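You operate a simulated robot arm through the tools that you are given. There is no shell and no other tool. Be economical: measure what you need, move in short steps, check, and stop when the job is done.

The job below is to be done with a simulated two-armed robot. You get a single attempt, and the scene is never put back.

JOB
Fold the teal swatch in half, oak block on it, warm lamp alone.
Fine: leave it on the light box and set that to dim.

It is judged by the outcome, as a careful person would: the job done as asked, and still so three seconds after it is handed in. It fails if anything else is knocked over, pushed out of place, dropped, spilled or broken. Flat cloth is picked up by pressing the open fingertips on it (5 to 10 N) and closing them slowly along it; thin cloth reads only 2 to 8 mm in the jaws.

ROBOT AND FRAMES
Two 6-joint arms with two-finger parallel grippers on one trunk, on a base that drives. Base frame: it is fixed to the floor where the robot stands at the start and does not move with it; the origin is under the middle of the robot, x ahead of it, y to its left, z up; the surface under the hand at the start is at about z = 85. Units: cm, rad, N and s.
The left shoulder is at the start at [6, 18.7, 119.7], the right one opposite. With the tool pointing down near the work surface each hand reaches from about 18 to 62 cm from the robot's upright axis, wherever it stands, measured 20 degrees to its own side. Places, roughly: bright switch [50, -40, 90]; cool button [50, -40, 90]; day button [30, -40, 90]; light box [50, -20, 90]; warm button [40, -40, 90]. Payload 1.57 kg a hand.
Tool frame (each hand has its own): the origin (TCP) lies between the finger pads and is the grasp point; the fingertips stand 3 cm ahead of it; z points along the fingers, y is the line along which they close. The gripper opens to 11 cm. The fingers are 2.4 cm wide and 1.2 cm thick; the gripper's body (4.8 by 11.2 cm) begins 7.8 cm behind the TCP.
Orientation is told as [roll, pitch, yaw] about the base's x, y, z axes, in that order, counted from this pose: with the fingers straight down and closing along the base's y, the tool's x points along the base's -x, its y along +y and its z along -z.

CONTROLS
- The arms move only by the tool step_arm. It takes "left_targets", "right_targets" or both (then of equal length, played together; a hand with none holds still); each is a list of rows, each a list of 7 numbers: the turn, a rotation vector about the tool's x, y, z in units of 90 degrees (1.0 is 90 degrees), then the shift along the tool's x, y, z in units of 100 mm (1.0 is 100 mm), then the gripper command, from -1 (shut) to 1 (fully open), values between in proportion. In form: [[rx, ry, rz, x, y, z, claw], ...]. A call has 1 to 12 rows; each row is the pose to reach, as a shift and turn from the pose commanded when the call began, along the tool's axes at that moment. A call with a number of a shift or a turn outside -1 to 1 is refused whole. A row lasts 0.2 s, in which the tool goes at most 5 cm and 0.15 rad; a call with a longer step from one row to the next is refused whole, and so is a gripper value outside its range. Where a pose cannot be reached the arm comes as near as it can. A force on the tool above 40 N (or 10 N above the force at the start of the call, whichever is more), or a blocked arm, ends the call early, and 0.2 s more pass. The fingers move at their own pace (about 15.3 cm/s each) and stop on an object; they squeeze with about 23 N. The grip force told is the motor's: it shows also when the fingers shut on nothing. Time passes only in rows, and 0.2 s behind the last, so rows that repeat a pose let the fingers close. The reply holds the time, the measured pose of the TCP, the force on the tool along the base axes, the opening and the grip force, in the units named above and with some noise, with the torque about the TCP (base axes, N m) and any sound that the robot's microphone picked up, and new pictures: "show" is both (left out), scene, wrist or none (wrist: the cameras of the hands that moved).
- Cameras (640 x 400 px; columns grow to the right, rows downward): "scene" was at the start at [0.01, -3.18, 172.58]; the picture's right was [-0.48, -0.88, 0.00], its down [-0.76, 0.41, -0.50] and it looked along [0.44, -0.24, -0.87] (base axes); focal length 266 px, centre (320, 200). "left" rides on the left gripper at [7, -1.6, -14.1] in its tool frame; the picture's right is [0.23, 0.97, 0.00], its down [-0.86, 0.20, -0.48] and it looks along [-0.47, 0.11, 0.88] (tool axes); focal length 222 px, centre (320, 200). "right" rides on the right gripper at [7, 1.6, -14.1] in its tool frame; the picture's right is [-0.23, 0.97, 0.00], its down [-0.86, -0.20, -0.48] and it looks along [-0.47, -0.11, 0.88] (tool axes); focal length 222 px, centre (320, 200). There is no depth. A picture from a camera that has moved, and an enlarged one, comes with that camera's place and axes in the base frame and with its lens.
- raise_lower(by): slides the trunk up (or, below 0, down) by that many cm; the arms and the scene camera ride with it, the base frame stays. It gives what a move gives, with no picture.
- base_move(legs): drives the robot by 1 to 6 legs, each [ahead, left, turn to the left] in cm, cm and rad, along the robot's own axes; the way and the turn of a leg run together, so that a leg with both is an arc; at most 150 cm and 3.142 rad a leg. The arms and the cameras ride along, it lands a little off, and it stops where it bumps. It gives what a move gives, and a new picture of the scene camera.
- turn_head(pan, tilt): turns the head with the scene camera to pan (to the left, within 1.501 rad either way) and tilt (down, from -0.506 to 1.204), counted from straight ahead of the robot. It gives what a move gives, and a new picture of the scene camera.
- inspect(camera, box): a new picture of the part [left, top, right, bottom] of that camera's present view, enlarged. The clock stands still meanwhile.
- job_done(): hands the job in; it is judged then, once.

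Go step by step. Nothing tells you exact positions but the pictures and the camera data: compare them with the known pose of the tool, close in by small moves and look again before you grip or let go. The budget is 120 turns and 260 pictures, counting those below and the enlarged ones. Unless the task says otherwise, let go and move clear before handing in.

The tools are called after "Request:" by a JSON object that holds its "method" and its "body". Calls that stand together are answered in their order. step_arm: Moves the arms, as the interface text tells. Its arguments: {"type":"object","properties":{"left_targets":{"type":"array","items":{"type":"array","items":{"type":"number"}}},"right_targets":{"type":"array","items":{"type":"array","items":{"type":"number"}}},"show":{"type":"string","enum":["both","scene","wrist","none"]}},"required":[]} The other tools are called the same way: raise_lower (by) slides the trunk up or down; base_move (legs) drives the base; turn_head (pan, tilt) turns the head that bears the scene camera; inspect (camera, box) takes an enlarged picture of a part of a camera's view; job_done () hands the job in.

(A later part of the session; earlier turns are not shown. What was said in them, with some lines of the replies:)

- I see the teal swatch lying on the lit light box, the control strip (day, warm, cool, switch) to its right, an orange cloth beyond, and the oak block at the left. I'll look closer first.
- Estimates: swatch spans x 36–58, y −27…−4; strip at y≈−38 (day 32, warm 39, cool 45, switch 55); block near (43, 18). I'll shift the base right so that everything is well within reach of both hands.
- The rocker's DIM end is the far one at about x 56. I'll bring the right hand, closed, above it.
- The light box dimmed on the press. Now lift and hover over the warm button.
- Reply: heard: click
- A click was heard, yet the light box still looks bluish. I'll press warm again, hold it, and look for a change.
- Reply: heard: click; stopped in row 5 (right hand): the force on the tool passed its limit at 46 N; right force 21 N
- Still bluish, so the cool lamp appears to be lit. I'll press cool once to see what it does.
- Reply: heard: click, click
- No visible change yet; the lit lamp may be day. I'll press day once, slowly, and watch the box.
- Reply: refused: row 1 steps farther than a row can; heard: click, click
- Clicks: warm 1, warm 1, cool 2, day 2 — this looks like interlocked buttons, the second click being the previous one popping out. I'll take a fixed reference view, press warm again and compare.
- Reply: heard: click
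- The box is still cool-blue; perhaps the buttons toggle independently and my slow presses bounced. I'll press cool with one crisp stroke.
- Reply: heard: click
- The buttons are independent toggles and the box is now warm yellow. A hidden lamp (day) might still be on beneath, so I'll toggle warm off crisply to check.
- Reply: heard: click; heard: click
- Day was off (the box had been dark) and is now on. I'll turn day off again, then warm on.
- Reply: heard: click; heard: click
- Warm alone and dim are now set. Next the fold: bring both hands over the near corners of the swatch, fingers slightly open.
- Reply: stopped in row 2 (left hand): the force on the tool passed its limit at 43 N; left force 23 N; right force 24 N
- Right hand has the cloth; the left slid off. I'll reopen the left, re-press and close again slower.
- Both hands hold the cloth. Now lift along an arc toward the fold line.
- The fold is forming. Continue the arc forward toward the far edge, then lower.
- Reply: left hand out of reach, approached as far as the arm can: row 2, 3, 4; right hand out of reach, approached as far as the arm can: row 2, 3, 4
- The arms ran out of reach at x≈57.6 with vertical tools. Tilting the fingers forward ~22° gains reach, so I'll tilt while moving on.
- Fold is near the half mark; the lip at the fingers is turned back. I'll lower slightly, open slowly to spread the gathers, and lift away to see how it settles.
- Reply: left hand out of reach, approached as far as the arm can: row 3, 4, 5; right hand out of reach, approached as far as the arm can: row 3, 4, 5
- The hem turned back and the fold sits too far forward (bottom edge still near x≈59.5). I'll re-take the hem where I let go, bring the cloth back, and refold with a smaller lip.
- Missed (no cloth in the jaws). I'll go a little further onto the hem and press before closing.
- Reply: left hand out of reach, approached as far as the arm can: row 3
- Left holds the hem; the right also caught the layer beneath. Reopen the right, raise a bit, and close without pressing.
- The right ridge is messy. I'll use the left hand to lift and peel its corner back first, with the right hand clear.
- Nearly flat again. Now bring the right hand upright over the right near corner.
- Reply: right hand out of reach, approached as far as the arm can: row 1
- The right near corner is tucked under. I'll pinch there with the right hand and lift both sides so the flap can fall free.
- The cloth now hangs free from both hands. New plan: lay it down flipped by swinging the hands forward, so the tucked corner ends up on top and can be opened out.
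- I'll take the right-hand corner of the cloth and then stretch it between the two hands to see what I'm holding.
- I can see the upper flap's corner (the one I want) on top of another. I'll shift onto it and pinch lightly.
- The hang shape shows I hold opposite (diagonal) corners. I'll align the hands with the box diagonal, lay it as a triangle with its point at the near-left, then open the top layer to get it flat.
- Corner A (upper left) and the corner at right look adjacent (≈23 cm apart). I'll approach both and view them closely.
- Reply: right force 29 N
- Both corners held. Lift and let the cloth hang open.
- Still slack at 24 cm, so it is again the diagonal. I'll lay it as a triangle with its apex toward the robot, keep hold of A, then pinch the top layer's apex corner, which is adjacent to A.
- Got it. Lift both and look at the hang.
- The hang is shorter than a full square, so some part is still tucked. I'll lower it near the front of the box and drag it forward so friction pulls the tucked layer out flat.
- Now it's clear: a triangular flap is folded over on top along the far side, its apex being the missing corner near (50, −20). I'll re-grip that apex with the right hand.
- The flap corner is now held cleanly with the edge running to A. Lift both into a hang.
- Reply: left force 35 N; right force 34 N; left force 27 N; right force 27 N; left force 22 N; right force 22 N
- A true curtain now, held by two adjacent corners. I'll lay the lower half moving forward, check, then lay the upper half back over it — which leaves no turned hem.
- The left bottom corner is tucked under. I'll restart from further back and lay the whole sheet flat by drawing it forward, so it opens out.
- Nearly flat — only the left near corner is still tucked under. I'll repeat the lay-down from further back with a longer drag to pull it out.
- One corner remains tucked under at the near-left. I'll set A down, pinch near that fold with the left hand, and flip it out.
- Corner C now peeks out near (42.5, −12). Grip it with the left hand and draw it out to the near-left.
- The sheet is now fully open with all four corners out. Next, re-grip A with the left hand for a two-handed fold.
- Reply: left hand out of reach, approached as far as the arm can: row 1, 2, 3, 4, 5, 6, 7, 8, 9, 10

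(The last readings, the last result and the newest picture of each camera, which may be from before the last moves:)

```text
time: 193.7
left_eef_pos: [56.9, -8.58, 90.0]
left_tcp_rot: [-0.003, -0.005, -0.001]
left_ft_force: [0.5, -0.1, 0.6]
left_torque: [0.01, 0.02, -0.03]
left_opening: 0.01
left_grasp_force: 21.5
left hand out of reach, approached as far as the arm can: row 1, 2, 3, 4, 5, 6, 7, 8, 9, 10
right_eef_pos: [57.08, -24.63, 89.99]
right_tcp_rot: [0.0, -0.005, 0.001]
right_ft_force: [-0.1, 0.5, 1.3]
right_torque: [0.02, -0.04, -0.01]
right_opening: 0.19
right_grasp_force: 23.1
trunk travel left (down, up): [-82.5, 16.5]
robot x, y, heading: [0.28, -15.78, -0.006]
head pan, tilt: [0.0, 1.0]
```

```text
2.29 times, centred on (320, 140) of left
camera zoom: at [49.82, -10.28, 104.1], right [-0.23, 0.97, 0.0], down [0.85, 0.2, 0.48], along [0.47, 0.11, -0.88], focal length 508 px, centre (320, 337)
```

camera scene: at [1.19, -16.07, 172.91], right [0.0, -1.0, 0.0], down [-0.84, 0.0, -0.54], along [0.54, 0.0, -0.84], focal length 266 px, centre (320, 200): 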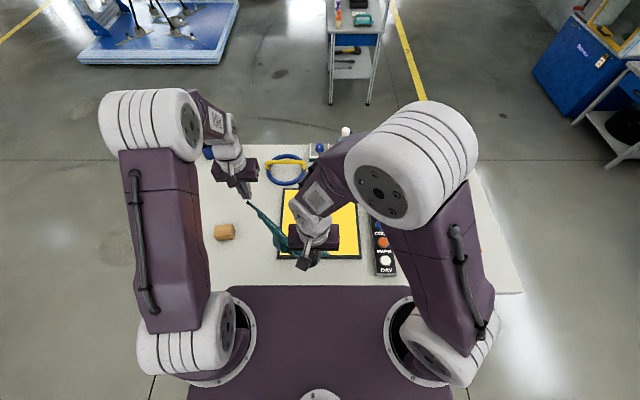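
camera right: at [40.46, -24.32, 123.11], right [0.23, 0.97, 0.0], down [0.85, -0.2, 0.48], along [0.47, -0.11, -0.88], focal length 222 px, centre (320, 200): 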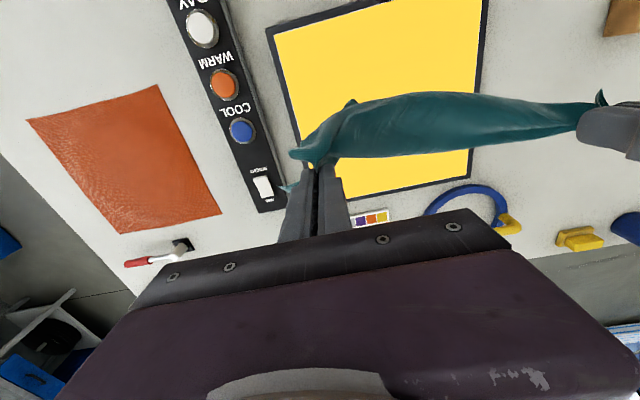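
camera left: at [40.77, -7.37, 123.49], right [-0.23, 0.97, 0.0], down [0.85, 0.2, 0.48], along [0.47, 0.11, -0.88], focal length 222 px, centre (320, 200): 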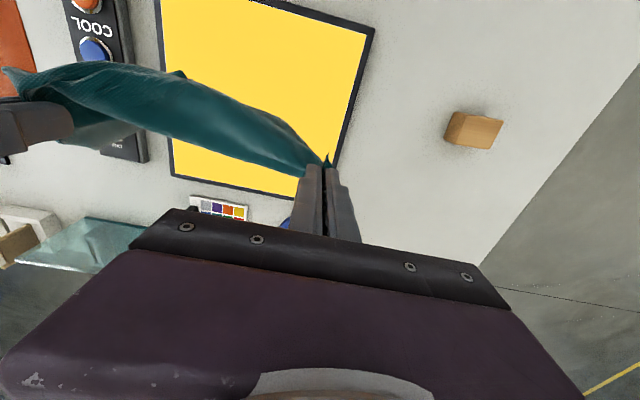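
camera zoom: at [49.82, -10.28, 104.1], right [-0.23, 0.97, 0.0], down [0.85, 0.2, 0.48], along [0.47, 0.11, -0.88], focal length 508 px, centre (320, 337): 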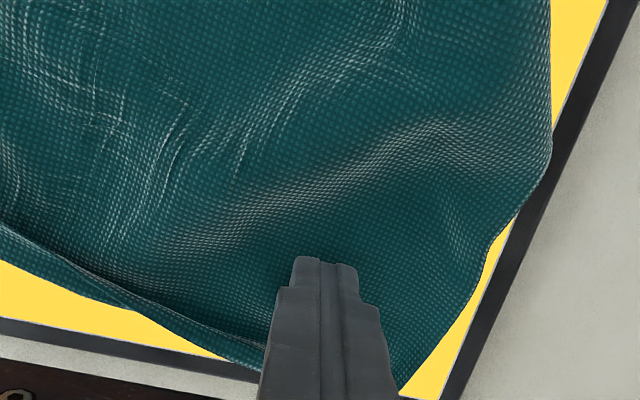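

Reach is short upright. Instead: right hand carries B over to D and keeps it there, while the left tilts forward to reach A; then A goes over to C.

Request:
{"method": "step_arm", "body": {"right_targets": [[0, 0, 0, 0.05, 0, -0.2, -1], [0, 0, 0, 0.15, 0.03, -0.4, -1], [0, 0, 0, 0.3, 0.06, -0.6, -1], [0, 0, 0, 0.45, 0.09, -0.75, -1], [0, 0, 0, 0.6, 0.12, -0.85, -1], [0, 0, 0, 0.75, 0.13, -0.9, -1], [0, 0, 0, 0.9, 0.13, -0.9, -1], [0, 0, 0, 0.95, 0.13, -0.88, -1]], "left_targets": [[0, 0, 0, 0.1, 0, -0.2, -0.4], [0, -0.08, 0, 0.1, 0.05, -0.4, -0.4], [0, -0.16, 0, 0.05, 0.1, -0.45, -0.4], [0, -0.24, 0, 0, 0.18, -0.45, -0.4], [0, -0.28, 0, -0.06, 0.22, -0.42, -0.4], [0, -0.28, 0, -0.12, 0.22, -0.38, -0.4], [0, -0.28, 0, -0.12, 0.22, -0.35, -0.4], [0, -0.28, 0, -0.12, 0.22, -0.35, -0.4]], "show": "none"}}

Request:
{"method": "step_arm", "body": {"right_targets": [[0, 0, 0, 0.15, 0.03, 0.1, -1], [0, 0, 0, 0.3, 0.06, 0.25, -1], [0, 0, 0, 0.45, 0.09, 0.4, -1], [0, 0, 0, 0.6, 0.12, 0.58, -1], [0, 0, 0, 0.7, 0.13, 0.72, -1], [0, 0, 0, 0.78, 0.13, 0.82, -1], [0, 0, 0, 0.8, 0.13, 0.87, -1]], "left_targets": [[0, 0, 0, 0.03, 0, 0.06, -0.4], [0, 0, 0, 0.06, 0, 0.12, -0.4], [0, 0, 0, 0.09, 0, 0.18, -0.4], [0, 0, 0, 0.11, 0, 0.22, -0.4], [0, 0, 0, 0.12, 0, 0.25, -0.4], [0, 0, 0, 0.12, 0, 0.25, -0.4], [0, 0, 0, 0.12, 0, 0.25, -0.4]], "show": "none"}}

Request:
{"method": "inspect", "body": {"camera": "scene", "box": [260, 170, 380, 270]}}

Request:
{"method": "inspect", "body": {"camera": "left", "box": [180, 60, 460, 220]}}

```text
time: 195.5
left_eef_pos: [58.11, -6.51, 93.32]
left_tcp_rot: [-0.001, -0.445, 0.002]
left_ft_force: [-0.5, 0.1, -0.8]
left_torque: [-0.02, 0.0, 0.01]
left_opening: 3.31
left_grasp_force: 0.0
left hand out of reach, approached as far as the arm can: row 5
right_eef_pos: [47.65, -23.42, 98.63]
right_tcp_rot: [0.001, -0.006, -0.001]
right_ft_force: [0.3, -0.2, 0.0]
right_torque: [-0.02, -0.03, -0.01]
right_opening: 0.22
right_grasp_force: 23.1
trunk travel left (down, up): [-82.5, 16.5]
robot x, y, heading: [0.06, -15.61, -0.004]
head pan, tilt: [0.0, 1.0]
```

```text
time: 197.1
left_eef_pos: [58.15, -6.4, 90.8]
left_tcp_rot: [-0.002, -0.445, 0.002]
left_ft_force: [0.1, 0.4, -0.5]
left_torque: [0.01, 0.01, 0.02]
left_opening: 3.3
left_grasp_force: 0.1
right_eef_pos: [39.82, -22.06, 89.94]
right_tcp_rot: [0.0, -0.006, 0.0]
right_ft_force: [1.1, 0.8, 2.5]
right_torque: [-0.01, 0.03, -0.03]
right_opening: 0.23
right_grasp_force: 22.8
trunk travel left (down, up): [-82.5, 16.5]
robot x, y, heading: [-0.24, -15.36, -0.002]
head pan, tilt: [0.0, 1.0]
```

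```text
4.00 times, centred on (320, 220) of scene
camera zoom: at [1.11, -15.94, 172.92], right [0.0, -1.0, 0.0], down [-0.84, 0.0, -0.54], along [0.54, 0.0, -0.84], focal length 1066 px, centre (320, 120)
```

zoom: 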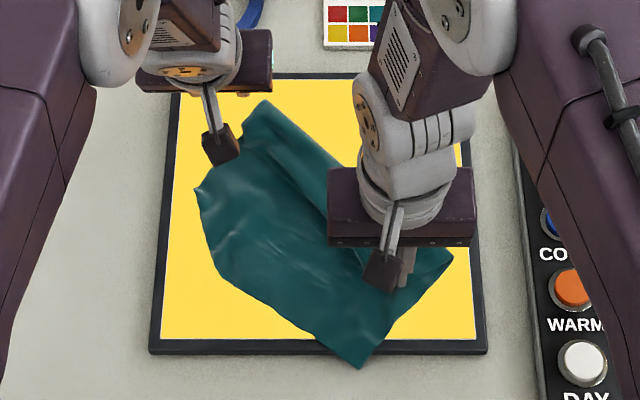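

```text
2.29 times, centred on (320, 140) of left
camera zoom: at [45.75, -8.07, 100.44], right [-0.21, 0.97, -0.1], down [0.57, 0.2, 0.8], along [0.8, 0.11, -0.59], focal length 508 px, centre (320, 337)
```

zoom: 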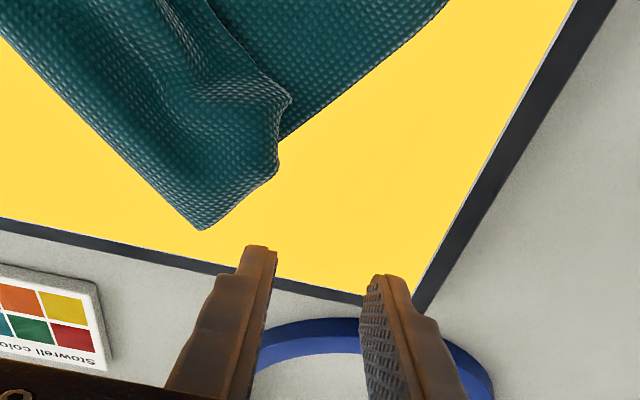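

Interesting: the cloth has swung into what looks like a near half-fold rectangle. I'll let go of B, back both hands off and look.

Request:
{"method": "step_arm", "body": {"right_targets": [[0, 0, 0, 0, 0, 0.01, -0.7], [0, 0, 0, 0, 0, 0.01, -0.4], [0, 0, 0, 0, 0, -0.4, -0.4], [0, 0, 0, 0, -0.3, -0.6, -0.4], [0, 0, 0, 0, -0.65, -0.6, -0.4], [0, 0, 0, 0, -1, -0.6, -0.4]], "left_targets": [[0, 0, 0, 0, 0.1, -0.3, -0.4], [0, 0.07, 0, 0.1, 0.3, -0.5, -0.4], [0, 0.14, 0, 0.3, 0.5, -0.6, -0.4], [0, 0.21, 0, 0.5, 0.7, -0.6, -0.4], [0, 0.28, 0, 0.7, 0.9, -0.6, -0.4], [0, 0.28, 0, 0.8, 1, -0.6, -0.4]], "show": "none"}}

Request:
{"method": "inspect", "body": {"camera": "scene", "box": [280, 180, 370, 270]}}

```text
time: 198.5
left_eef_pos: [48.11, 3.61, 92.71]
left_tcp_rot: [-0.002, -0.006, 0.0]
left_ft_force: [-0.2, 0.0, 0.2]
left_torque: [0.02, 0.0, 0.0]
left_opening: 3.3
left_grasp_force: 0.1
left hand out of reach, approached as far as the arm can: row 2
right_eef_pos: [39.46, -32.11, 96.02]
right_tcp_rot: [0.0, -0.005, 0.0]
right_ft_force: [-0.2, 0.3, 0.0]
right_torque: [-0.01, -0.03, 0.0]
right_opening: 3.31
right_grasp_force: 0.1
trunk travel left (down, up): [-82.5, 16.5]
robot x, y, heading: [-0.06, -15.79, -0.002]
head pan, tilt: [0.0, 1.0]
```

```text
4.44 times, centred on (325, 225) of scene
camera zoom: at [1.05, -16.03, 172.91], right [0.0, -1.0, 0.0], down [-0.84, 0.0, -0.54], along [0.54, 0.0, -0.84], focal length 1184 px, centre (298, 89)
```

zoom: 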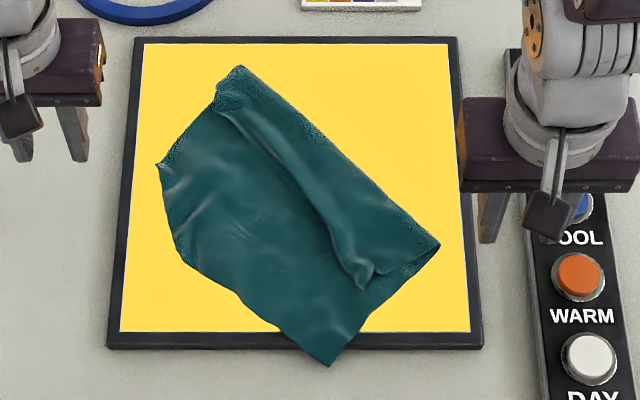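

A clear picture: edge A–B lies on top, about 7 cm short of edge C–D, and oriented properly. I'll pinch A and B on the top layer and shift them over.

Request:
{"method": "step_arm", "body": {"left_targets": [[0, 0, 0, -0.2, -0.2, -0.2, -0.45], [0, 0, 0, -0.4, -0.5, -0.2, -0.45], [0, 0, 0, -0.6, -0.8, -0.2, -0.45], [0, 0, 0, -0.68, -1, -0.2, -0.45]], "right_targets": [[0, 0, 0, 0.02, 0.25, 0, -0.45], [0, 0, 0, 0.05, 0.5, 0, -0.45], [0, 0, 0, 0.06, 0.75, 0, -0.45], [0, 0, 0, 0.06, 1, 0, -0.45]], "show": "none"}}

Request:
{"method": "step_arm", "body": {"left_targets": [[0, 0, 0, 0, -0.3, 0, -0.45], [0, 0, 0, 0, -0.38, 0.2, -0.45], [0, 0, 0, 0, -0.38, 0.4, -0.45], [0, 0, 0, 0, -0.38, 0.4, -0.45]], "right_targets": [[0, 0, 0, 0, 0.07, 0.2, -0.45], [0, 0, 0, 0, 0.07, 0.4, -0.45], [0, 0, 0, 0, 0.07, 0.54, -0.45], [0, 0, 0, 0, 0.07, 0.54, -0.45]], "show": "none"}}

Request:
{"method": "inspect", "body": {"camera": "left", "box": [180, 60, 460, 220]}}

Request:
{"method": "inspect", "body": {"camera": "right", "box": [180, 60, 460, 220]}}

```text
time: 199.5
left_eef_pos: [55.02, -6.24, 94.72]
left_tcp_rot: [-0.001, -0.006, -0.002]
left_ft_force: [-0.3, 0.2, 0.3]
left_torque: [0.02, 0.04, 0.05]
left_opening: 3.03
left_grasp_force: 0.0
right_eef_pos: [39.19, -22.14, 96.12]
right_tcp_rot: [0.0, -0.005, 0.001]
right_ft_force: [1.0, -0.1, 0.5]
right_torque: [-0.02, 0.0, -0.04]
right_opening: 3.04
right_grasp_force: 0.0
trunk travel left (down, up): [-82.5, 16.5]
robot x, y, heading: [0.63, -16.23, -0.002]
head pan, tilt: [0.0, 1.0]
```

```text
time: 200.5
left_eef_pos: [55.05, -9.95, 90.76]
left_tcp_rot: [-0.004, -0.005, 0.0]
left_ft_force: [0.4, 0.2, 0.7]
left_torque: [0.01, 0.0, -0.02]
left_opening: 3.02
left_grasp_force: 0.1
right_eef_pos: [39.23, -21.6, 90.86]
right_tcp_rot: [0.0, -0.005, 0.002]
right_ft_force: [0.5, 0.2, -0.4]
right_torque: [-0.01, 0.06, 0.01]
right_opening: 3.03
right_grasp_force: 0.0
trunk travel left (down, up): [-82.5, 16.5]
robot x, y, heading: [0.13, -16.18, 0.001]
head pan, tilt: [0.0, 1.0]
```

```text
2.29 times, centred on (320, 140) of left
camera zoom: at [48.1, -11.78, 104.88], right [-0.23, 0.97, 0.0], down [0.85, 0.2, 0.48], along [0.47, 0.11, -0.88], focal length 508 px, centre (320, 337)
```

zoom: 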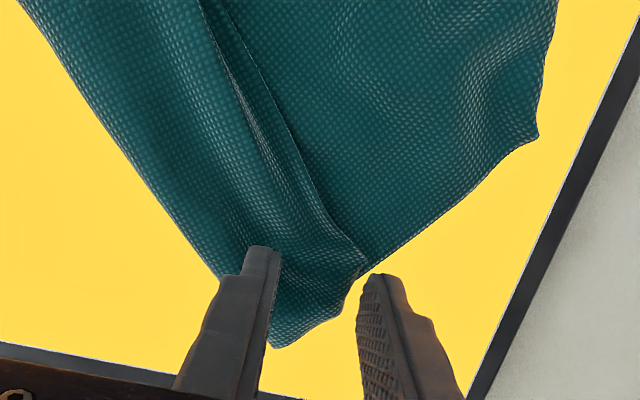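

```text
2.29 times, centred on (320, 140) of right
camera zoom: at [32.07, -19.93, 104.81], right [0.23, 0.97, 0.0], down [0.85, -0.2, 0.48], along [0.47, -0.11, -0.88], focal length 508 px, centre (320, 337)
```

zoom: 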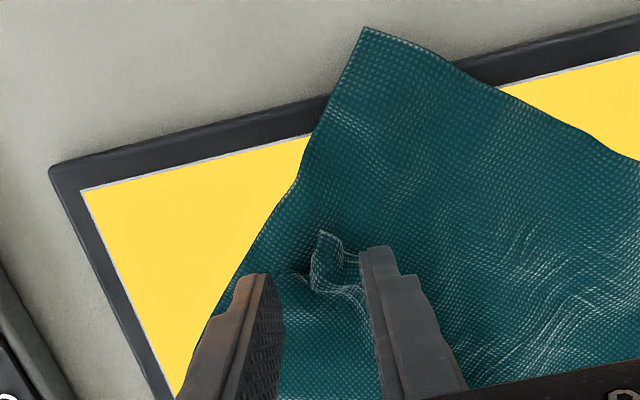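

Request:
{"method": "step_arm", "body": {"left_targets": [[0, 0, 0, 0.06, -0.05, 0.05, -0.45], [0, 0, 0, 0.06, -0.05, 0.09, -0.45], [0, 0, 0, 0.06, -0.05, 0.105, -0.45], [0, 0, 0, 0.06, -0.05, 0.105, -0.53], [0, 0, 0, 0.06, -0.05, 0.105, -0.61], [0, 0, 0, 0.06, -0.05, 0.105, -0.69], [0, 0, 0, 0.06, -0.05, 0.105, -0.77], [0, 0, 0, 0.06, -0.05, 0.105, -0.85], [0, 0, 0, 0.06, -0.05, 0.105, -0.93], [0, 0, 0, 0.06, -0.05, 0.105, -1], [0, 0, 0, 0.06, -0.05, 0.105, -1]], "right_targets": [[0, 0, 0, 0.05, 0.03, 0.03, -0.45], [0, 0, 0, 0.05, 0.03, 0.06, -0.45], [0, 0, 0, 0.05, 0.03, 0.065, -0.45], [0, 0, 0, 0.05, 0.03, 0.065, -0.53], [0, 0, 0, 0.05, 0.03, 0.065, -0.61], [0, 0, 0, 0.05, 0.03, 0.065, -0.69], [0, 0, 0, 0.05, 0.03, 0.065, -0.77], [0, 0, 0, 0.05, 0.03, 0.065, -0.85], [0, 0, 0, 0.05, 0.03, 0.065, -0.93], [0, 0, 0, 0.05, 0.03, 0.065, -1], [0, 0, 0, 0.05, 0.03, 0.065, -1]], "show": "none"}}

Request:
{"method": "step_arm", "body": {"left_targets": [[0, 0, 0, 0, 0, -0.12, -1], [0, 0, 0, 0, 0, -0.25, -1], [0, 0, 0, 0, 0, -0.25, -1]], "right_targets": [[0, 0, 0, 0, 0, -0.12, -1], [0, 0, 0, 0, 0, -0.25, -1], [0, 0, 0, 0, 0, -0.25, -1]], "show": "none"}}

Request:
{"method": "inspect", "body": {"camera": "left", "box": [180, 60, 460, 220]}}

Request:
{"method": "inspect", "body": {"camera": "right", "box": [180, 60, 460, 220]}}

```text
time: 202.9
left_eef_pos: [54.56, -10.6, 89.72]
left_tcp_rot: [-0.002, -0.007, 0.001]
left_ft_force: [-1.1, -0.3, 1.1]
left_torque: [-0.04, 0.02, 0.0]
left_opening: 0.23
left_grasp_force: 23.2
right_eef_pos: [38.61, -21.03, 90.0]
right_tcp_rot: [-0.001, -0.008, 0.0]
right_ft_force: [0.5, -0.7, 0.3]
right_torque: [-0.01, 0.0, 0.02]
right_opening: 0.19
right_grasp_force: 23.3
trunk travel left (down, up): [-82.5, 16.5]
robot x, y, heading: [-0.08, -15.83, -0.001]
head pan, tilt: [0.0, 1.0]
```

```text
time: 203.7
left_eef_pos: [54.42, -10.69, 92.23]
left_tcp_rot: [-0.003, -0.004, 0.0]
left_ft_force: [0.5, -0.1, -0.2]
left_torque: [0.0, 0.01, -0.03]
left_opening: 0.25
left_grasp_force: 23.2
right_eef_pos: [38.74, -21.13, 92.47]
right_tcp_rot: [0.0, -0.004, 0.0]
right_ft_force: [0.7, -0.2, -0.3]
right_torque: [0.04, 0.0, 0.0]
right_opening: 0.17
right_grasp_force: 22.6
trunk travel left (down, up): [-82.5, 16.5]
robot x, y, heading: [0.0, -16.17, 0.0]
head pan, tilt: [0.0, 1.0]
```

```text
2.29 times, centred on (320, 140) of left
camera zoom: at [47.5, -12.34, 106.31], right [-0.23, 0.97, 0.0], down [0.85, 0.2, 0.48], along [0.47, 0.11, -0.88], focal length 508 px, centre (320, 337)
```

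zoom: 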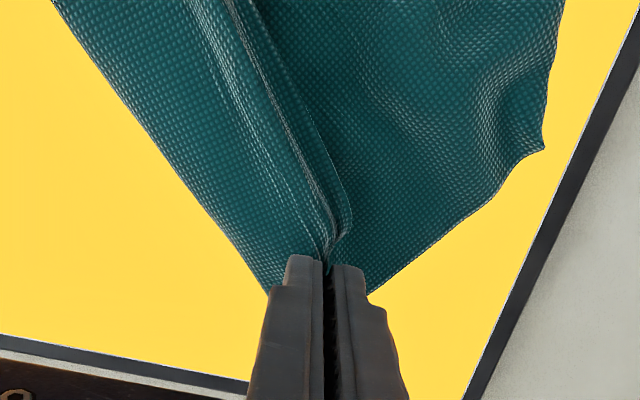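

```text
2.29 times, centred on (320, 140) of right
camera zoom: at [31.54, -19.44, 106.48], right [0.23, 0.97, 0.0], down [0.85, -0.2, 0.48], along [0.47, -0.11, -0.88], focal length 508 px, centre (320, 337)
```

zoom: 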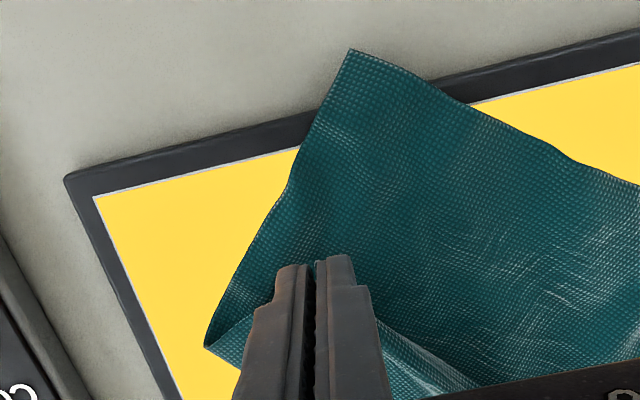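

Both corners of the top layer are held. Shift them onto C and D, lower, release and look.

Request:
{"method": "step_arm", "body": {"left_targets": [[0, 0, 0, 0.1, 0.08, -0.15, -1], [0, 0, 0, 0.25, 0.2, -0.25, -1], [0, 0, 0, 0.4, 0.34, -0.2, -1], [0, 0, 0, 0.52, 0.44, -0.05, -1], [0, 0, 0, 0.57, 0.48, 0.12, -1], [0, 0, 0, 0.57, 0.48, 0.24, -1], [0, 0, 0, 0.57, 0.48, 0.24, -0.9], [0, 0, 0, 0.57, 0.48, 0.24, -0.7], [0, 0, 0, 0.57, 0.48, 0.24, -0.4], [0, 0, 0, 0.57, 0.48, 0, -0.4], [0, 0, 0, 0.57, 0.48, -0.4, -0.4]], "right_targets": [[0, 0, 0, 0.1, 0.05, -0.15, -1], [0, 0, 0, 0.25, 0.13, -0.25, -1], [0, 0, 0, 0.4, 0.2, -0.2, -1], [0, 0, 0, 0.5, 0.26, -0.05, -1], [0, 0, 0, 0.54, 0.28, 0.12, -1], [0, 0, 0, 0.54, 0.28, 0.25, -1], [0, 0, 0, 0.54, 0.28, 0.25, -0.9], [0, 0, 0, 0.54, 0.28, 0.25, -0.7], [0, 0, 0, 0.54, 0.28, 0.25, -0.4], [0, 0, 0, 0.54, 0.28, 0, -0.4], [0, 0, 0, 0.54, 0.28, -0.4, -0.4]], "show": "none"}}

Request:
{"method": "step_arm", "body": {"left_targets": [[0, 0, 0, 0, 0.4, -0.2, -0.1], [0, 0, 0, 0.1, 0.8, -0.3, 0.3], [0, 0, 0, 0.3, 1, -0.3, 0.3]], "right_targets": [[0, 0, 0, 0, -0.45, 0, -0.4], [0, 0, 0, 0, -0.9, 0, -0.4], [0, 0, 0, 0, -1, 0, -0.4]], "show": "none"}}

Request:
{"method": "inspect", "body": {"camera": "scene", "box": [210, 180, 370, 280]}}

```text
time: 206.1
left_eef_pos: [48.44, -5.81, 96.15]
left_tcp_rot: [-0.003, -0.008, 0.0]
left_ft_force: [-0.7, 0.5, 0.1]
left_torque: [0.01, 0.0, 0.0]
left_opening: 3.3
left_grasp_force: 0.2
right_eef_pos: [32.93, -18.03, 96.67]
right_tcp_rot: [0.0, -0.006, -0.001]
right_ft_force: [-0.1, 0.3, -1.9]
right_torque: [0.02, -0.04, 0.0]
right_opening: 3.3
right_grasp_force: 0.0
trunk travel left (down, up): [-82.5, 16.5]
robot x, y, heading: [0.37, -15.81, -0.002]
head pan, tilt: [0.0, 1.0]
```

```text
time: 206.9
left_eef_pos: [45.73, 4.16, 99.2]
left_tcp_rot: [-0.001, -0.006, 0.001]
left_ft_force: [-0.3, 0.9, 0.1]
left_torque: [-0.01, 0.0, 0.02]
left_opening: 7.15
left_grasp_force: 0.2
right_eef_pos: [33.39, -28.17, 96.41]
right_tcp_rot: [-0.001, -0.006, 0.0]
right_ft_force: [-0.1, -0.4, -0.5]
right_torque: [-0.04, -0.02, -0.01]
right_opening: 3.31
right_grasp_force: 0.0
trunk travel left (down, up): [-82.5, 16.5]
robot x, y, heading: [0.05, -15.84, 0.003]
head pan, tilt: [0.0, 1.0]
```

```text
4.00 times, centred on (290, 230) of scene
camera zoom: at [1.07, -15.84, 172.91], right [0.0, -1.0, 0.0], down [-0.84, 0.0, -0.54], along [0.54, 0.0, -0.84], focal length 1066 px, centre (440, 80)
```

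zoom: 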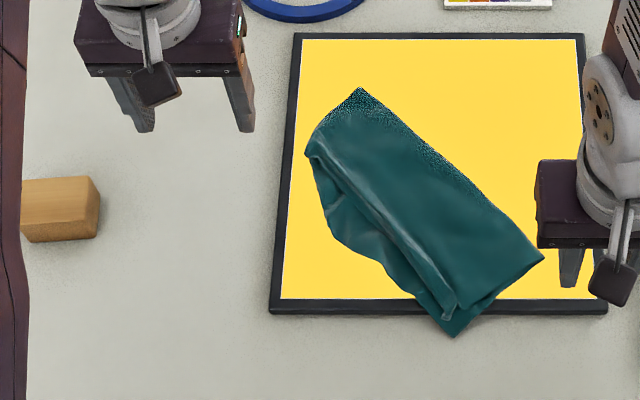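

The swatch is now folded in half on the box, only slightly offset. Now the oak block: move the left hand, fully open, above it.

Request:
{"method": "step_arm", "body": {"left_targets": [[0, 0, 0, 0.1, 0.35, 0, 1], [0, 0, 0, 0.2, 0.7, 0, 1], [0, 0, 0, 0.29, 1, 0, 1]], "show": "none"}}

Request:
{"method": "step_arm", "body": {"left_targets": [[0, 0, 0, 0, 0.3, 0, 1], [0, 0, 0, 0, 0.3, 0.15, 1], [0, 0, 0, 0, 0.3, 0.15, 1]], "show": "wrist"}}

```text
time: 207.7
left_eef_pos: [42.77, 14.12, 99.25]
left_tcp_rot: [-0.001, -0.006, 0.0]
left_ft_force: [0.4, 0.9, 0.2]
left_torque: [0.04, 0.0, -0.03]
left_opening: 11.0
left_grasp_force: 0.0
right_eef_pos: [33.43, -28.32, 96.23]
right_tcp_rot: [0.001, -0.005, 0.0]
right_ft_force: [-0.3, -0.4, -0.5]
right_torque: [0.0, 0.01, -0.02]
right_opening: 3.31
right_grasp_force: 0.1
trunk travel left (down, up): [-82.5, 16.5]
robot x, y, heading: [-0.01, -16.01, 0.001]
head pan, tilt: [0.0, 1.0]
```

```text
time: 208.5
left_eef_pos: [43.05, 16.94, 97.8]
left_tcp_rot: [-0.003, -0.004, 0.0]
left_ft_force: [0.6, -0.3, 0.2]
left_torque: [0.02, -0.02, 0.02]
left_opening: 11.0
left_grasp_force: 0.1
right_eef_pos: [33.3, -28.35, 96.32]
right_tcp_rot: [0.001, -0.004, 0.0]
right_ft_force: [0.4, -0.2, 0.8]
right_torque: [0.0, 0.0, 0.05]
right_opening: 3.31
right_grasp_force: 0.0
trunk travel left (down, up): [-82.5, 16.5]
robot x, y, heading: [-0.34, -15.84, -0.0]
head pan, tilt: [0.0, 1.0]
camera left: at [36.04, 15.29, 111.82], right [-0.23, 0.97, 0.0], down [0.85, 0.2, 0.48], along [0.47, 0.11, -0.88], focal length 222 px, centre (320, 200)
```

left: 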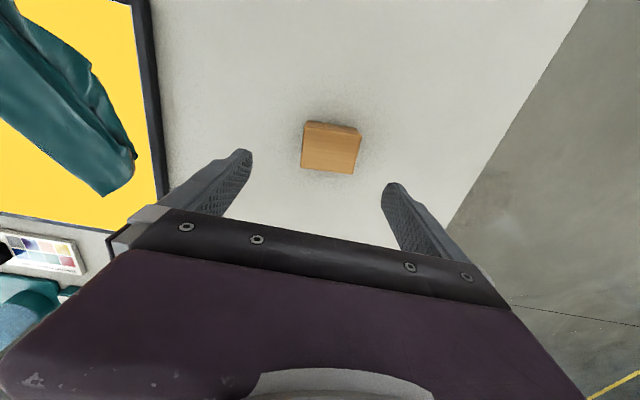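

Request:
{"method": "step_arm", "body": {"left_targets": [[0, 0, -0.07, 0.08, 0.1, 0, 1], [0, 0, -0.07, 0.08, 0.1, 0.3, 1], [0, 0, -0.07, 0.08, 0.1, 0.6, 1], [0, 0, -0.07, 0.08, 0.1, 0.85, 1], [0, 0, -0.07, 0.08, 0.1, 0.9, 1], [0, 0, -0.07, 0.08, 0.1, 0.9, 0.6], [0, 0, -0.07, 0.08, 0.1, 0.9, 0.3], [0, 0, -0.07, 0.08, 0.1, 0.9, 0], [0, 0, -0.07, 0.08, 0.1, 0.9, -0.3], [0, 0, -0.07, 0.08, 0.1, 0.9, -0.3]], "show": "wrist"}}

```text
time: 210.7
left_eef_pos: [42.16, 18.25, 88.49]
left_tcp_rot: [-0.001, -0.006, 0.108]
left_ft_force: [0.1, -0.6, 0.3]
left_torque: [0.01, -0.02, 0.01]
left_opening: 5.95
left_grasp_force: 23.1
right_eef_pos: [33.48, -28.22, 96.5]
right_tcp_rot: [0.001, -0.006, -0.002]
right_ft_force: [-0.9, -0.7, 0.1]
right_torque: [0.01, 0.0, 0.02]
right_opening: 3.28
right_grasp_force: 0.1
trunk travel left (down, up): [-82.5, 16.5]
robot x, y, heading: [0.31, -15.8, -0.002]
head pan, tilt: [0.0, 1.0]
camera left: at [35.41, 15.73, 102.61], right [-0.33, 0.94, 0.0], down [0.83, 0.29, 0.48], along [0.46, 0.16, -0.88], focal length 222 px, centre (320, 200)
```

left: 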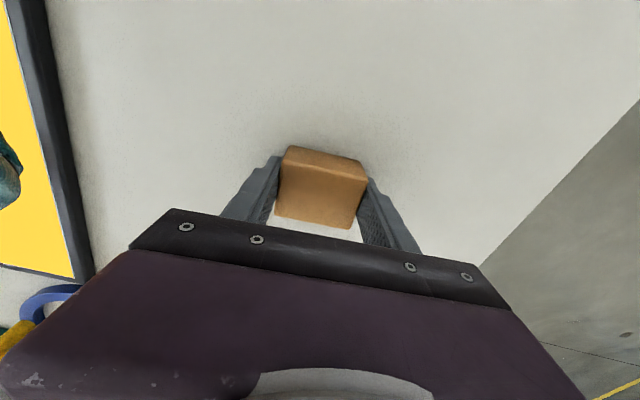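

Block gripped. Lift it and carry it over the middle of the folded swatch; right hand clears away.

Request:
{"method": "step_arm", "body": {"left_targets": [[0, 0, 0, 0, 0, -0.3, -0.3], [0, 0, 0, 0, 0, -0.6, -0.3], [0, 0, 0, 0, -0.3, -0.8, -0.3], [0, 0, 0, 0.04, -0.65, -0.8, -0.3], [0, 0, 0, 0.08, -1, -0.8, -0.3]], "right_targets": [[0, 0, 0, 0, -0.2, -0.1, -0.4], [0, 0, 0, 0, -0.4, -0.2, -0.4], [0, 0, 0, 0, -0.6, -0.3, -0.4], [0, 0, 0, 0, -0.8, -0.4, -0.4], [0, 0, 0, 0, -0.8, -0.4, -0.4]], "show": "none"}}

Request:
{"method": "step_arm", "body": {"left_targets": [[0, 0, 0, 0.02, -0.33, 0, -0.3], [0, 0, 0, 0.05, -0.66, 0, -0.3], [0, 0, 0, 0.08, -1, 0, -0.3]], "show": "none"}}

Request:
{"method": "step_arm", "body": {"left_targets": [[0, 0, 0, 0.02, -0.33, 0, -0.3], [0, 0, 0, 0.05, -0.66, 0, -0.3], [0, 0, 0, 0.08, -1, 0, -0.3], [0, 0, 0, 0.08, -1, 0, -0.3]], "show": "none"}}

Request:
{"method": "inspect", "body": {"camera": "left", "box": [0, 0, 640, 400]}}

Request:
{"method": "inspect", "body": {"camera": "scene", "box": [250, 170, 390, 280]}}

```text
time: 211.9
left_eef_pos: [42.57, 7.79, 96.49]
left_tcp_rot: [-0.002, -0.005, 0.109]
left_ft_force: [0.0, 0.5, 0.2]
left_torque: [0.02, 0.0, 0.01]
left_opening: 3.86
left_grasp_force: 0.0
right_eef_pos: [33.09, -36.05, 100.4]
right_tcp_rot: [0.001, -0.003, 0.0]
right_ft_force: [0.9, -0.5, -0.3]
right_torque: [-0.02, 0.01, 0.02]
right_opening: 3.3
right_grasp_force: 0.0
trunk travel left (down, up): [-82.5, 16.5]
robot x, y, heading: [0.19, -15.82, -0.003]
head pan, tilt: [0.0, 1.0]
```

```text
time: 212.7
left_eef_pos: [42.44, -2.01, 96.49]
left_tcp_rot: [-0.003, -0.006, 0.11]
left_ft_force: [-0.1, 0.6, -0.3]
left_torque: [0.01, -0.02, -0.03]
left_opening: 3.84
left_grasp_force: 0.0
right_eef_pos: [33.07, -36.12, 100.37]
right_tcp_rot: [0.0, -0.007, 0.0]
right_ft_force: [-0.9, 0.3, 0.0]
right_torque: [-0.01, -0.03, 0.0]
right_opening: 3.3
right_grasp_force: 0.0
trunk travel left (down, up): [-82.5, 16.5]
robot x, y, heading: [0.31, -15.91, -0.0]
head pan, tilt: [0.0, 1.0]
```

```text
time: 213.7
left_eef_pos: [42.85, -12.02, 96.53]
left_tcp_rot: [-0.002, -0.005, 0.11]
left_ft_force: [-0.6, -0.5, -0.1]
left_torque: [0.05, 0.0, -0.03]
left_opening: 3.87
left_grasp_force: 0.1
right_eef_pos: [33.04, -35.99, 100.42]
right_tcp_rot: [0.001, -0.004, 0.001]
right_ft_force: [-0.2, 0.1, -0.3]
right_torque: [0.01, 0.01, 0.02]
right_opening: 3.33
right_grasp_force: 0.1
trunk travel left (down, up): [-82.5, 16.5]
robot x, y, heading: [-0.01, -15.76, -0.003]
head pan, tilt: [0.0, 1.0]
```

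```text
1.00 times, centred on (320, 200) of left (not enlarged: the box is as wide or as high as the picture)
camera zoom: at [36.12, -14.5, 110.64], right [-0.33, 0.94, 0.0], down [0.83, 0.29, 0.48], along [0.46, 0.16, -0.88], focal length 222 px, centre (320, 200)
```

zoom: 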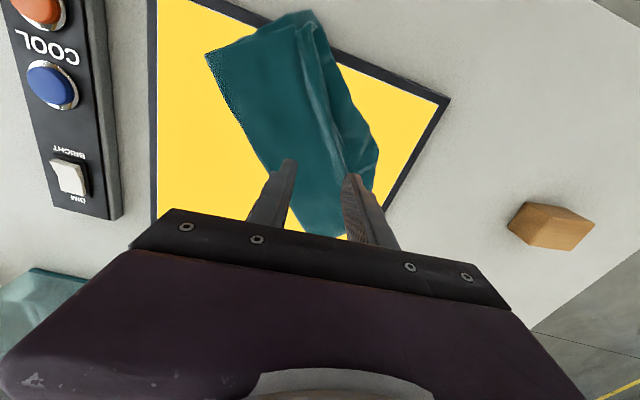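

```text
3.64 times, centred on (320, 225) of scene
camera zoom: at [1.14, -15.92, 172.91], right [0.0, -1.0, 0.0], down [-0.84, 0.0, -0.54], along [0.54, 0.0, -0.84], focal length 969 px, centre (320, 109)
```

zoom: 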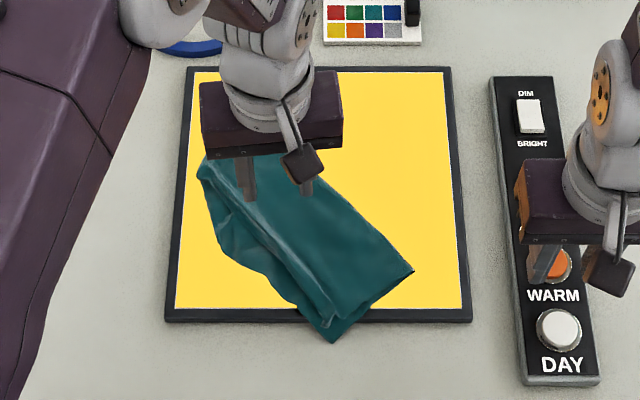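

The block slipped out on lifting and stayed behind. I'll go back over it, look, and grip it fully shut, lifting slowly.

Request:
{"method": "step_arm", "body": {"left_targets": [[0, 0, 0, -0.02, 0.33, 0, -0.3], [0, 0, 0, -0.05, 0.66, 0, -0.3], [0, 0, 0, -0.085, 0.98, 0, 0.3]], "show": "none"}}

Request:
{"method": "step_arm", "body": {"left_targets": [[0, 0, 0, -0.02, 0.33, -0.05, 1], [0, 0, 0, -0.05, 0.66, -0.1, 1], [0, 0, 0, -0.085, 0.98, -0.1, 1]], "show": "none"}}

Request:
{"method": "step_arm", "body": {"left_targets": [[0, 0, 0, -0.02, 0.33, 0, 1], [0, 0, 0, -0.05, 0.66, 0, 1], [0, 0, 0, -0.08, 0.9, 0, 1], [0, 0, 0, -0.08, 0.9, 0, 1]], "show": "none"}}

Request:
{"method": "inspect", "body": {"camera": "left", "box": [230, 80, 430, 205]}}

Request:
{"method": "inspect", "body": {"camera": "scene", "box": [200, 210, 260, 250]}}

```text
time: 214.5
left_eef_pos: [42.46, -1.86, 96.73]
left_tcp_rot: [-0.001, -0.004, 0.11]
left_ft_force: [-0.4, 0.0, -0.1]
left_torque: [0.0, -0.02, -0.01]
left_opening: 7.15
left_grasp_force: 0.2
right_eef_pos: [33.15, -36.04, 100.33]
right_tcp_rot: [-0.002, -0.004, -0.002]
right_ft_force: [0.6, 0.4, 0.2]
right_torque: [-0.02, 0.0, 0.04]
right_opening: 3.29
right_grasp_force: 0.1
trunk travel left (down, up): [-82.5, 16.5]
robot x, y, heading: [0.15, -16.38, 0.0]
head pan, tilt: [0.0, 1.0]
```

```text
time: 215.3
left_eef_pos: [42.06, 7.78, 97.36]
left_tcp_rot: [-0.004, -0.005, 0.112]
left_ft_force: [-0.1, 0.6, 0.0]
left_torque: [0.01, 0.04, 0.0]
left_opening: 11.01
left_grasp_force: 0.0
right_eef_pos: [33.08, -36.06, 100.36]
right_tcp_rot: [-0.002, -0.006, 0.001]
right_ft_force: [1.0, -0.7, 0.6]
right_torque: [0.02, -0.04, -0.01]
right_opening: 3.26
right_grasp_force: 0.1
trunk travel left (down, up): [-82.5, 16.5]
robot x, y, heading: [-0.11, -15.75, 0.0]
head pan, tilt: [0.0, 1.0]
```

```text
time: 216.3
left_eef_pos: [42.22, 16.53, 97.69]
left_tcp_rot: [-0.002, -0.005, 0.11]
left_ft_force: [0.4, 0.1, 0.9]
left_torque: [0.01, -0.03, -0.03]
left_opening: 11.02
left_grasp_force: 0.1
right_eef_pos: [33.17, -36.05, 100.31]
right_tcp_rot: [-0.002, -0.006, 0.0]
right_ft_force: [0.2, 1.4, -0.1]
right_torque: [-0.02, 0.01, 0.02]
right_opening: 3.28
right_grasp_force: 0.1
trunk travel left (down, up): [-82.5, 16.5]
robot x, y, heading: [0.22, -15.62, -0.0]
head pan, tilt: [0.0, 1.0]
```

```text
3.20 times, centred on (330, 142) of left
camera zoom: at [35.47, 14.1, 111.73], right [-0.33, 0.94, 0.0], down [0.83, 0.29, 0.48], along [0.46, 0.16, -0.88], focal length 711 px, centre (288, 384)
```

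zoom: 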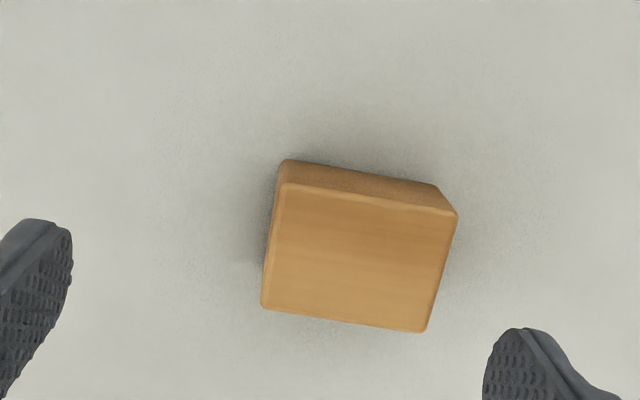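

```text
10.00 times, centred on (230, 230) of scene
camera zoom: at [1.13, -15.97, 172.91], right [0.0, -1.0, 0.0], down [-0.84, 0.0, -0.54], along [0.54, 0.0, -0.84], focal length 2664 px, centre (1220, -100)
```

zoom: 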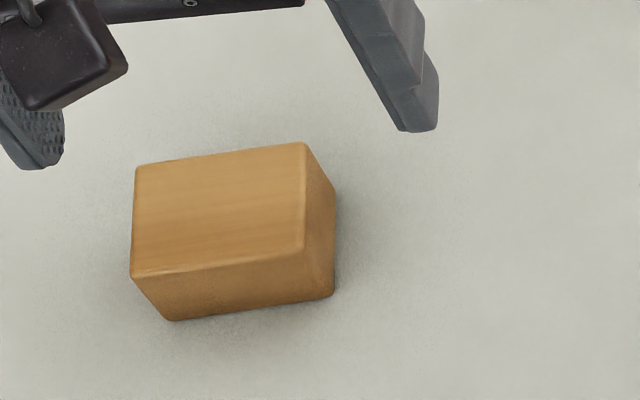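

Request:
{"method": "step_arm", "body": {"left_targets": [[0, 0, -0.055, -0.05, 0.24, 0, 1], [0, 0, -0.055, -0.05, 0.24, 0.35, 1], [0, 0, -0.055, -0.05, 0.24, 0.7, 1], [0, 0, -0.055, -0.05, 0.24, 0.9, 1], [0, 0, -0.055, -0.05, 0.24, 0.95, 1], [0, 0, -0.055, -0.05, 0.24, 0.95, 0.5], [0, 0, -0.055, -0.05, 0.24, 0.95, 0.2], [0, 0, -0.055, -0.05, 0.24, 0.95, -0.2], [0, 0, -0.055, -0.05, 0.24, 0.95, -1], [0, 0, -0.055, -0.05, 0.24, 0.95, -1], [0, 0, -0.055, -0.05, 0.24, 0.95, -1]], "show": "none"}}

Request:
{"method": "step_arm", "body": {"left_targets": [[0, 0, 0, 0, 0, -0.05, -1], [0, 0, 0, 0, 0, -0.12, -1], [0, 0, 0, 0, 0, -0.2, -1], [0, 0, 0, 0, 0, -0.3, -1], [0, 0, 0, 0, 0, -0.42, -1], [0, 0, 0, 0, 0, -0.55, -1], [0, 0, 0, 0, 0, -0.68, -1], [0, 0, 0, 0, 0, -0.8, -1], [0, 0, 0, 0, 0, -0.8, -1]], "show": "wrist"}}

```text
time: 218.7
left_eef_pos: [42.49, 19.17, 88.03]
left_tcp_rot: [-0.001, -0.01, 0.196]
left_ft_force: [0.4, 8.2, 21.7]
left_torque: [0.93, 0.37, -0.1]
left_opening: 5.96
left_grasp_force: 22.9
right_eef_pos: [32.87, -35.97, 100.37]
right_tcp_rot: [0.0, -0.007, -0.001]
right_ft_force: [-0.3, -0.5, -0.4]
right_torque: [0.0, -0.01, 0.02]
right_opening: 3.31
right_grasp_force: 0.1
trunk travel left (down, up): [-82.5, 16.5]
robot x, y, heading: [0.5, -15.53, -0.002]
head pan, tilt: [0.0, 1.0]
```

```text
time: 220.7
left_eef_pos: [42.52, 19.06, 95.92]
left_tcp_rot: [-0.001, -0.006, 0.197]
left_ft_force: [-0.5, -1.0, -0.5]
left_torque: [0.02, 0.03, 0.0]
left_opening: 5.95
left_grasp_force: 22.8
right_eef_pos: [33.07, -36.09, 100.35]
right_tcp_rot: [0.0, -0.006, 0.001]
right_ft_force: [-0.2, 0.2, 0.9]
right_torque: [-0.03, 0.03, 0.04]
right_opening: 3.3
right_grasp_force: 0.1
trunk travel left (down, up): [-82.5, 16.5]
robot x, y, heading: [0.32, -15.93, 0.0]
head pan, tilt: [0.0, 1.0]
camera left: at [35.97, 16.02, 110.07], right [-0.41, 0.91, 0.0], down [0.8, 0.36, 0.48], along [0.44, 0.2, -0.88], focal length 222 px, centre (320, 200)
```

left: 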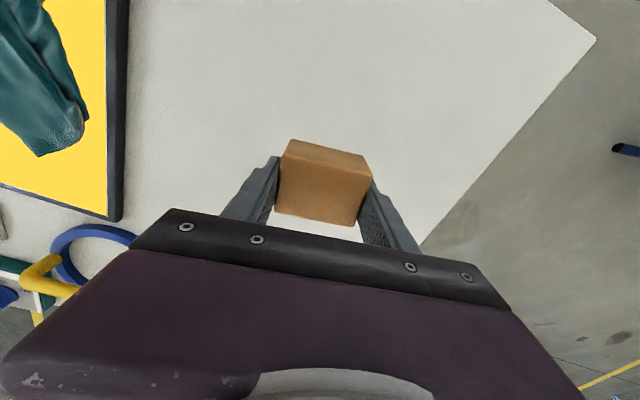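

The block is held securely. Carry it over the swatch centre and lower close.

Request:
{"method": "step_arm", "body": {"left_targets": [[0, 0, 0, 0.03, -0.2, 0, -1], [0, 0, 0, 0.07, -0.4, 0, -1], [0, 0, 0, 0.1, -0.6, 0, -1], [0, 0, 0, 0.138, -0.805, 0, -1]], "show": "none"}}

Request:
{"method": "step_arm", "body": {"left_targets": [[0, 0, 0, 0.03, -0.2, 0, -1], [0, 0, 0, 0.07, -0.4, 0, -1], [0, 0, 0, 0.1, -0.6, 0, -1], [0, 0, 0, 0.138, -0.805, 0, -1]], "show": "none"}}

Request:
{"method": "step_arm", "body": {"left_targets": [[0, 0, 0, 0.03, -0.2, 0, -1], [0, 0, 0, 0.07, -0.4, 0, -1], [0, 0, 0, 0.1, -0.6, 0, -1], [0, 0, 0, 0.138, -0.805, 0, -1]], "show": "none"}}

Request:
{"method": "step_arm", "body": {"left_targets": [[0, 0, 0, 0.03, -0.2, 0, -1], [0, 0, 0, 0.07, -0.4, 0, -1], [0, 0, 0, 0.1, -0.6, 0, -1], [0, 0, 0, 0.138, -0.805, 0, -1], [0, 0, 0, 0.138, -0.805, 0.25, -1], [0, 0, 0, 0.138, -0.805, 0.45, -1], [0, 0, 0, 0.138, -0.805, 0.45, -1]], "show": "none"}}

Request:
{"method": "inspect", "body": {"camera": "left", "box": [160, 20, 520, 230]}}

```text
time: 221.7
left_eef_pos: [42.7, 10.77, 96.28]
left_tcp_rot: [-0.001, -0.005, 0.197]
left_ft_force: [0.6, 0.0, -0.6]
left_torque: [0.04, -0.05, 0.0]
left_opening: 5.93
left_grasp_force: 23.3
right_eef_pos: [33.05, -36.12, 100.26]
right_tcp_rot: [0.0, -0.005, -0.001]
right_ft_force: [1.2, 0.0, -0.5]
right_torque: [-0.03, 0.01, 0.02]
right_opening: 3.32
right_grasp_force: 0.1
trunk travel left (down, up): [-82.5, 16.5]
robot x, y, heading: [-0.24, -15.68, 0.001]
head pan, tilt: [0.0, 1.0]
```

```text
time: 222.7
left_eef_pos: [42.81, 2.67, 96.04]
left_tcp_rot: [0.0, -0.004, 0.197]
left_ft_force: [-0.8, 0.0, -0.8]
left_torque: [0.05, 0.01, 0.01]
left_opening: 5.92
left_grasp_force: 23.2
right_eef_pos: [33.06, -36.17, 100.37]
right_tcp_rot: [0.001, -0.005, 0.0]
right_ft_force: [-0.1, 0.2, 0.3]
right_torque: [0.02, 0.0, -0.02]
right_opening: 3.29
right_grasp_force: 0.0
trunk travel left (down, up): [-82.5, 16.5]
robot x, y, heading: [-0.07, -15.93, -0.001]
head pan, tilt: [0.0, 1.0]
```

```text
time: 223.7
left_eef_pos: [43.05, -5.39, 95.97]
left_tcp_rot: [-0.001, -0.005, 0.197]
left_ft_force: [-0.2, -0.3, -0.3]
left_torque: [0.02, 0.03, -0.01]
left_opening: 5.95
left_grasp_force: 23.2
right_eef_pos: [33.1, -36.12, 100.41]
right_tcp_rot: [-0.001, -0.004, -0.001]
right_ft_force: [0.1, -0.2, 0.0]
right_torque: [-0.02, -0.01, 0.03]
right_opening: 3.29
right_grasp_force: 0.0
trunk travel left (down, up): [-82.5, 16.5]
robot x, y, heading: [0.09, -15.69, 0.002]
head pan, tilt: [0.0, 1.0]
```

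```text
time: 225.3
left_eef_pos: [43.34, -13.6, 91.81]
left_tcp_rot: [-0.001, -0.004, 0.197]
left_ft_force: [0.0, 0.3, -0.5]
left_torque: [0.02, 0.01, -0.01]
left_opening: 5.96
left_grasp_force: 22.8
right_eef_pos: [33.08, -36.1, 100.37]
right_tcp_rot: [0.002, -0.007, 0.0]
right_ft_force: [0.0, -0.1, 0.5]
right_torque: [-0.02, 0.01, 0.0]
right_opening: 3.28
right_grasp_force: 0.0
trunk travel left (down, up): [-82.5, 16.5]
robot x, y, heading: [0.02, -16.06, 0.002]
head pan, tilt: [0.0, 1.0]
```

```text
1.78 times, centred on (340, 125) of left
camera zoom: at [36.8, -16.59, 105.9], right [-0.41, 0.91, 0.0], down [0.8, 0.36, 0.48], along [0.44, 0.2, -0.88], focal length 395 px, centre (284, 333)
```

zoom: 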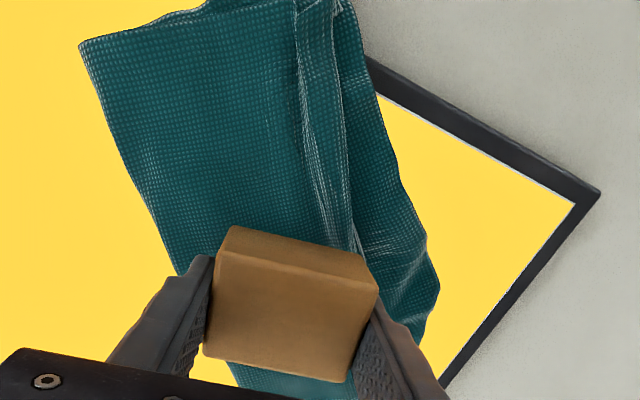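

Block is over the strip's midline. Lower gently, open, rise and back off, then check.

Request:
{"method": "step_arm", "body": {"left_targets": [[0, 0, 0, 0, 0, 0.07, -1], [0, 0, 0, 0, 0, 0.11, -1], [0, 0, 0, 0, 0, 0.13, -1], [0, 0, 0, 0, 0, 0.14, -1], [0, 0, 0, 0, 0, 0.14, 0.12], [0, 0, 0, 0, 0, 0.14, 0.25], [0, 0, 0, 0, 0, 0.14, 0.25], [0, 0, 0, 0, 0, 0, 0.25], [0, 0, 0, 0, 0, -0.3, 0.25], [0, 0, 0, 0, 0, -0.7, 0.25], [0, 0, 0, 0, 0, -0.9, 0.25]], "show": "none"}}

Request:
{"method": "step_arm", "body": {"left_targets": [[0, 0, 0, 0, 0.4, 0, 0.25], [0, 0, 0, 0, 0.8, 0, 0.25], [0, 0, 0, 0, 1, 0, 0.25]], "show": "none"}}

Request:
{"method": "inspect", "body": {"camera": "scene", "box": [270, 175, 400, 280]}}

```text
time: 227.7
left_eef_pos: [43.21, -13.1, 100.54]
left_tcp_rot: [-0.002, -0.005, 0.196]
left_ft_force: [-0.5, -0.1, -0.7]
left_torque: [-0.04, 0.04, 0.0]
left_opening: 6.88
left_grasp_force: 0.0
right_eef_pos: [33.15, -35.9, 100.35]
right_tcp_rot: [-0.001, -0.006, -0.001]
right_ft_force: [0.0, 0.7, 0.8]
right_torque: [0.01, 0.01, 0.04]
right_opening: 3.31
right_grasp_force: 0.1
trunk travel left (down, up): [-82.5, 16.5]
robot x, y, heading: [-0.09, -15.91, -0.001]
head pan, tilt: [0.0, 1.0]
```

```text
time: 228.5
left_eef_pos: [41.38, -3.54, 101.04]
left_tcp_rot: [-0.001, -0.007, 0.195]
left_ft_force: [-0.6, -0.3, 0.6]
left_torque: [-0.02, 0.04, -0.03]
left_opening: 6.86
left_grasp_force: 0.1
right_eef_pos: [33.09, -36.08, 100.24]
right_tcp_rot: [0.0, -0.005, -0.001]
right_ft_force: [0.6, -0.3, -0.3]
right_torque: [-0.01, -0.01, -0.02]
right_opening: 3.3
right_grasp_force: 0.0
trunk travel left (down, up): [-82.5, 16.5]
robot x, y, heading: [0.21, -16.08, 0.002]
head pan, tilt: [0.0, 1.0]
```

```text
3.81 times, centred on (335, 228) of scene
camera zoom: at [1.15, -15.98, 172.91], right [0.0, -1.0, 0.0], down [-0.84, 0.0, -0.54], along [0.54, 0.0, -0.84], focal length 1015 px, centre (263, 95)
5 turns are left
```

zoom: 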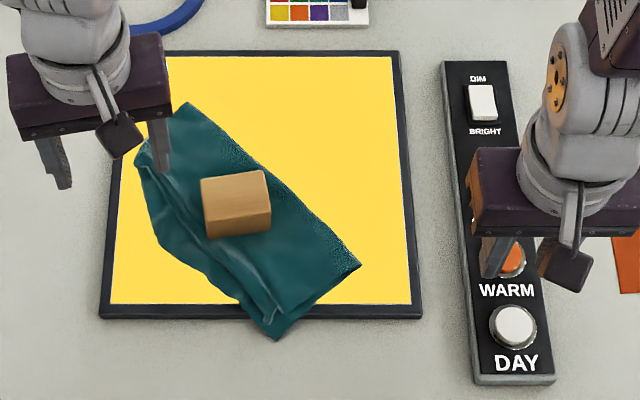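

The folded swatch lies on the light box with the oak block resting on it, the panel glows dim warm yellow, and both hands are clear. I'm handing the job in.

Request:
{"method": "job_done", "body": {}}

```text
The job is handed in.
```

I handed the job in with the teal swatch folded in half on the light box and the oak block resting on it. Only the warm lamp is on, and the box is set to dim.

- **Fold:** it is not perfectly even. The lower layer shows by about 2 to 3 cm along part of one edge. The swatch also sits at an angle, with one corner about 1 cm over the box's near frame.
- **Lamps:** the buttons turned out to be independent toggles, so I pressed all three while working out their states. I then confirmed that day and cool were off before turning warm on.
- **Block:** it slipped out of the gripper on the first lift and stayed upright where it was. I placed it on the second try.
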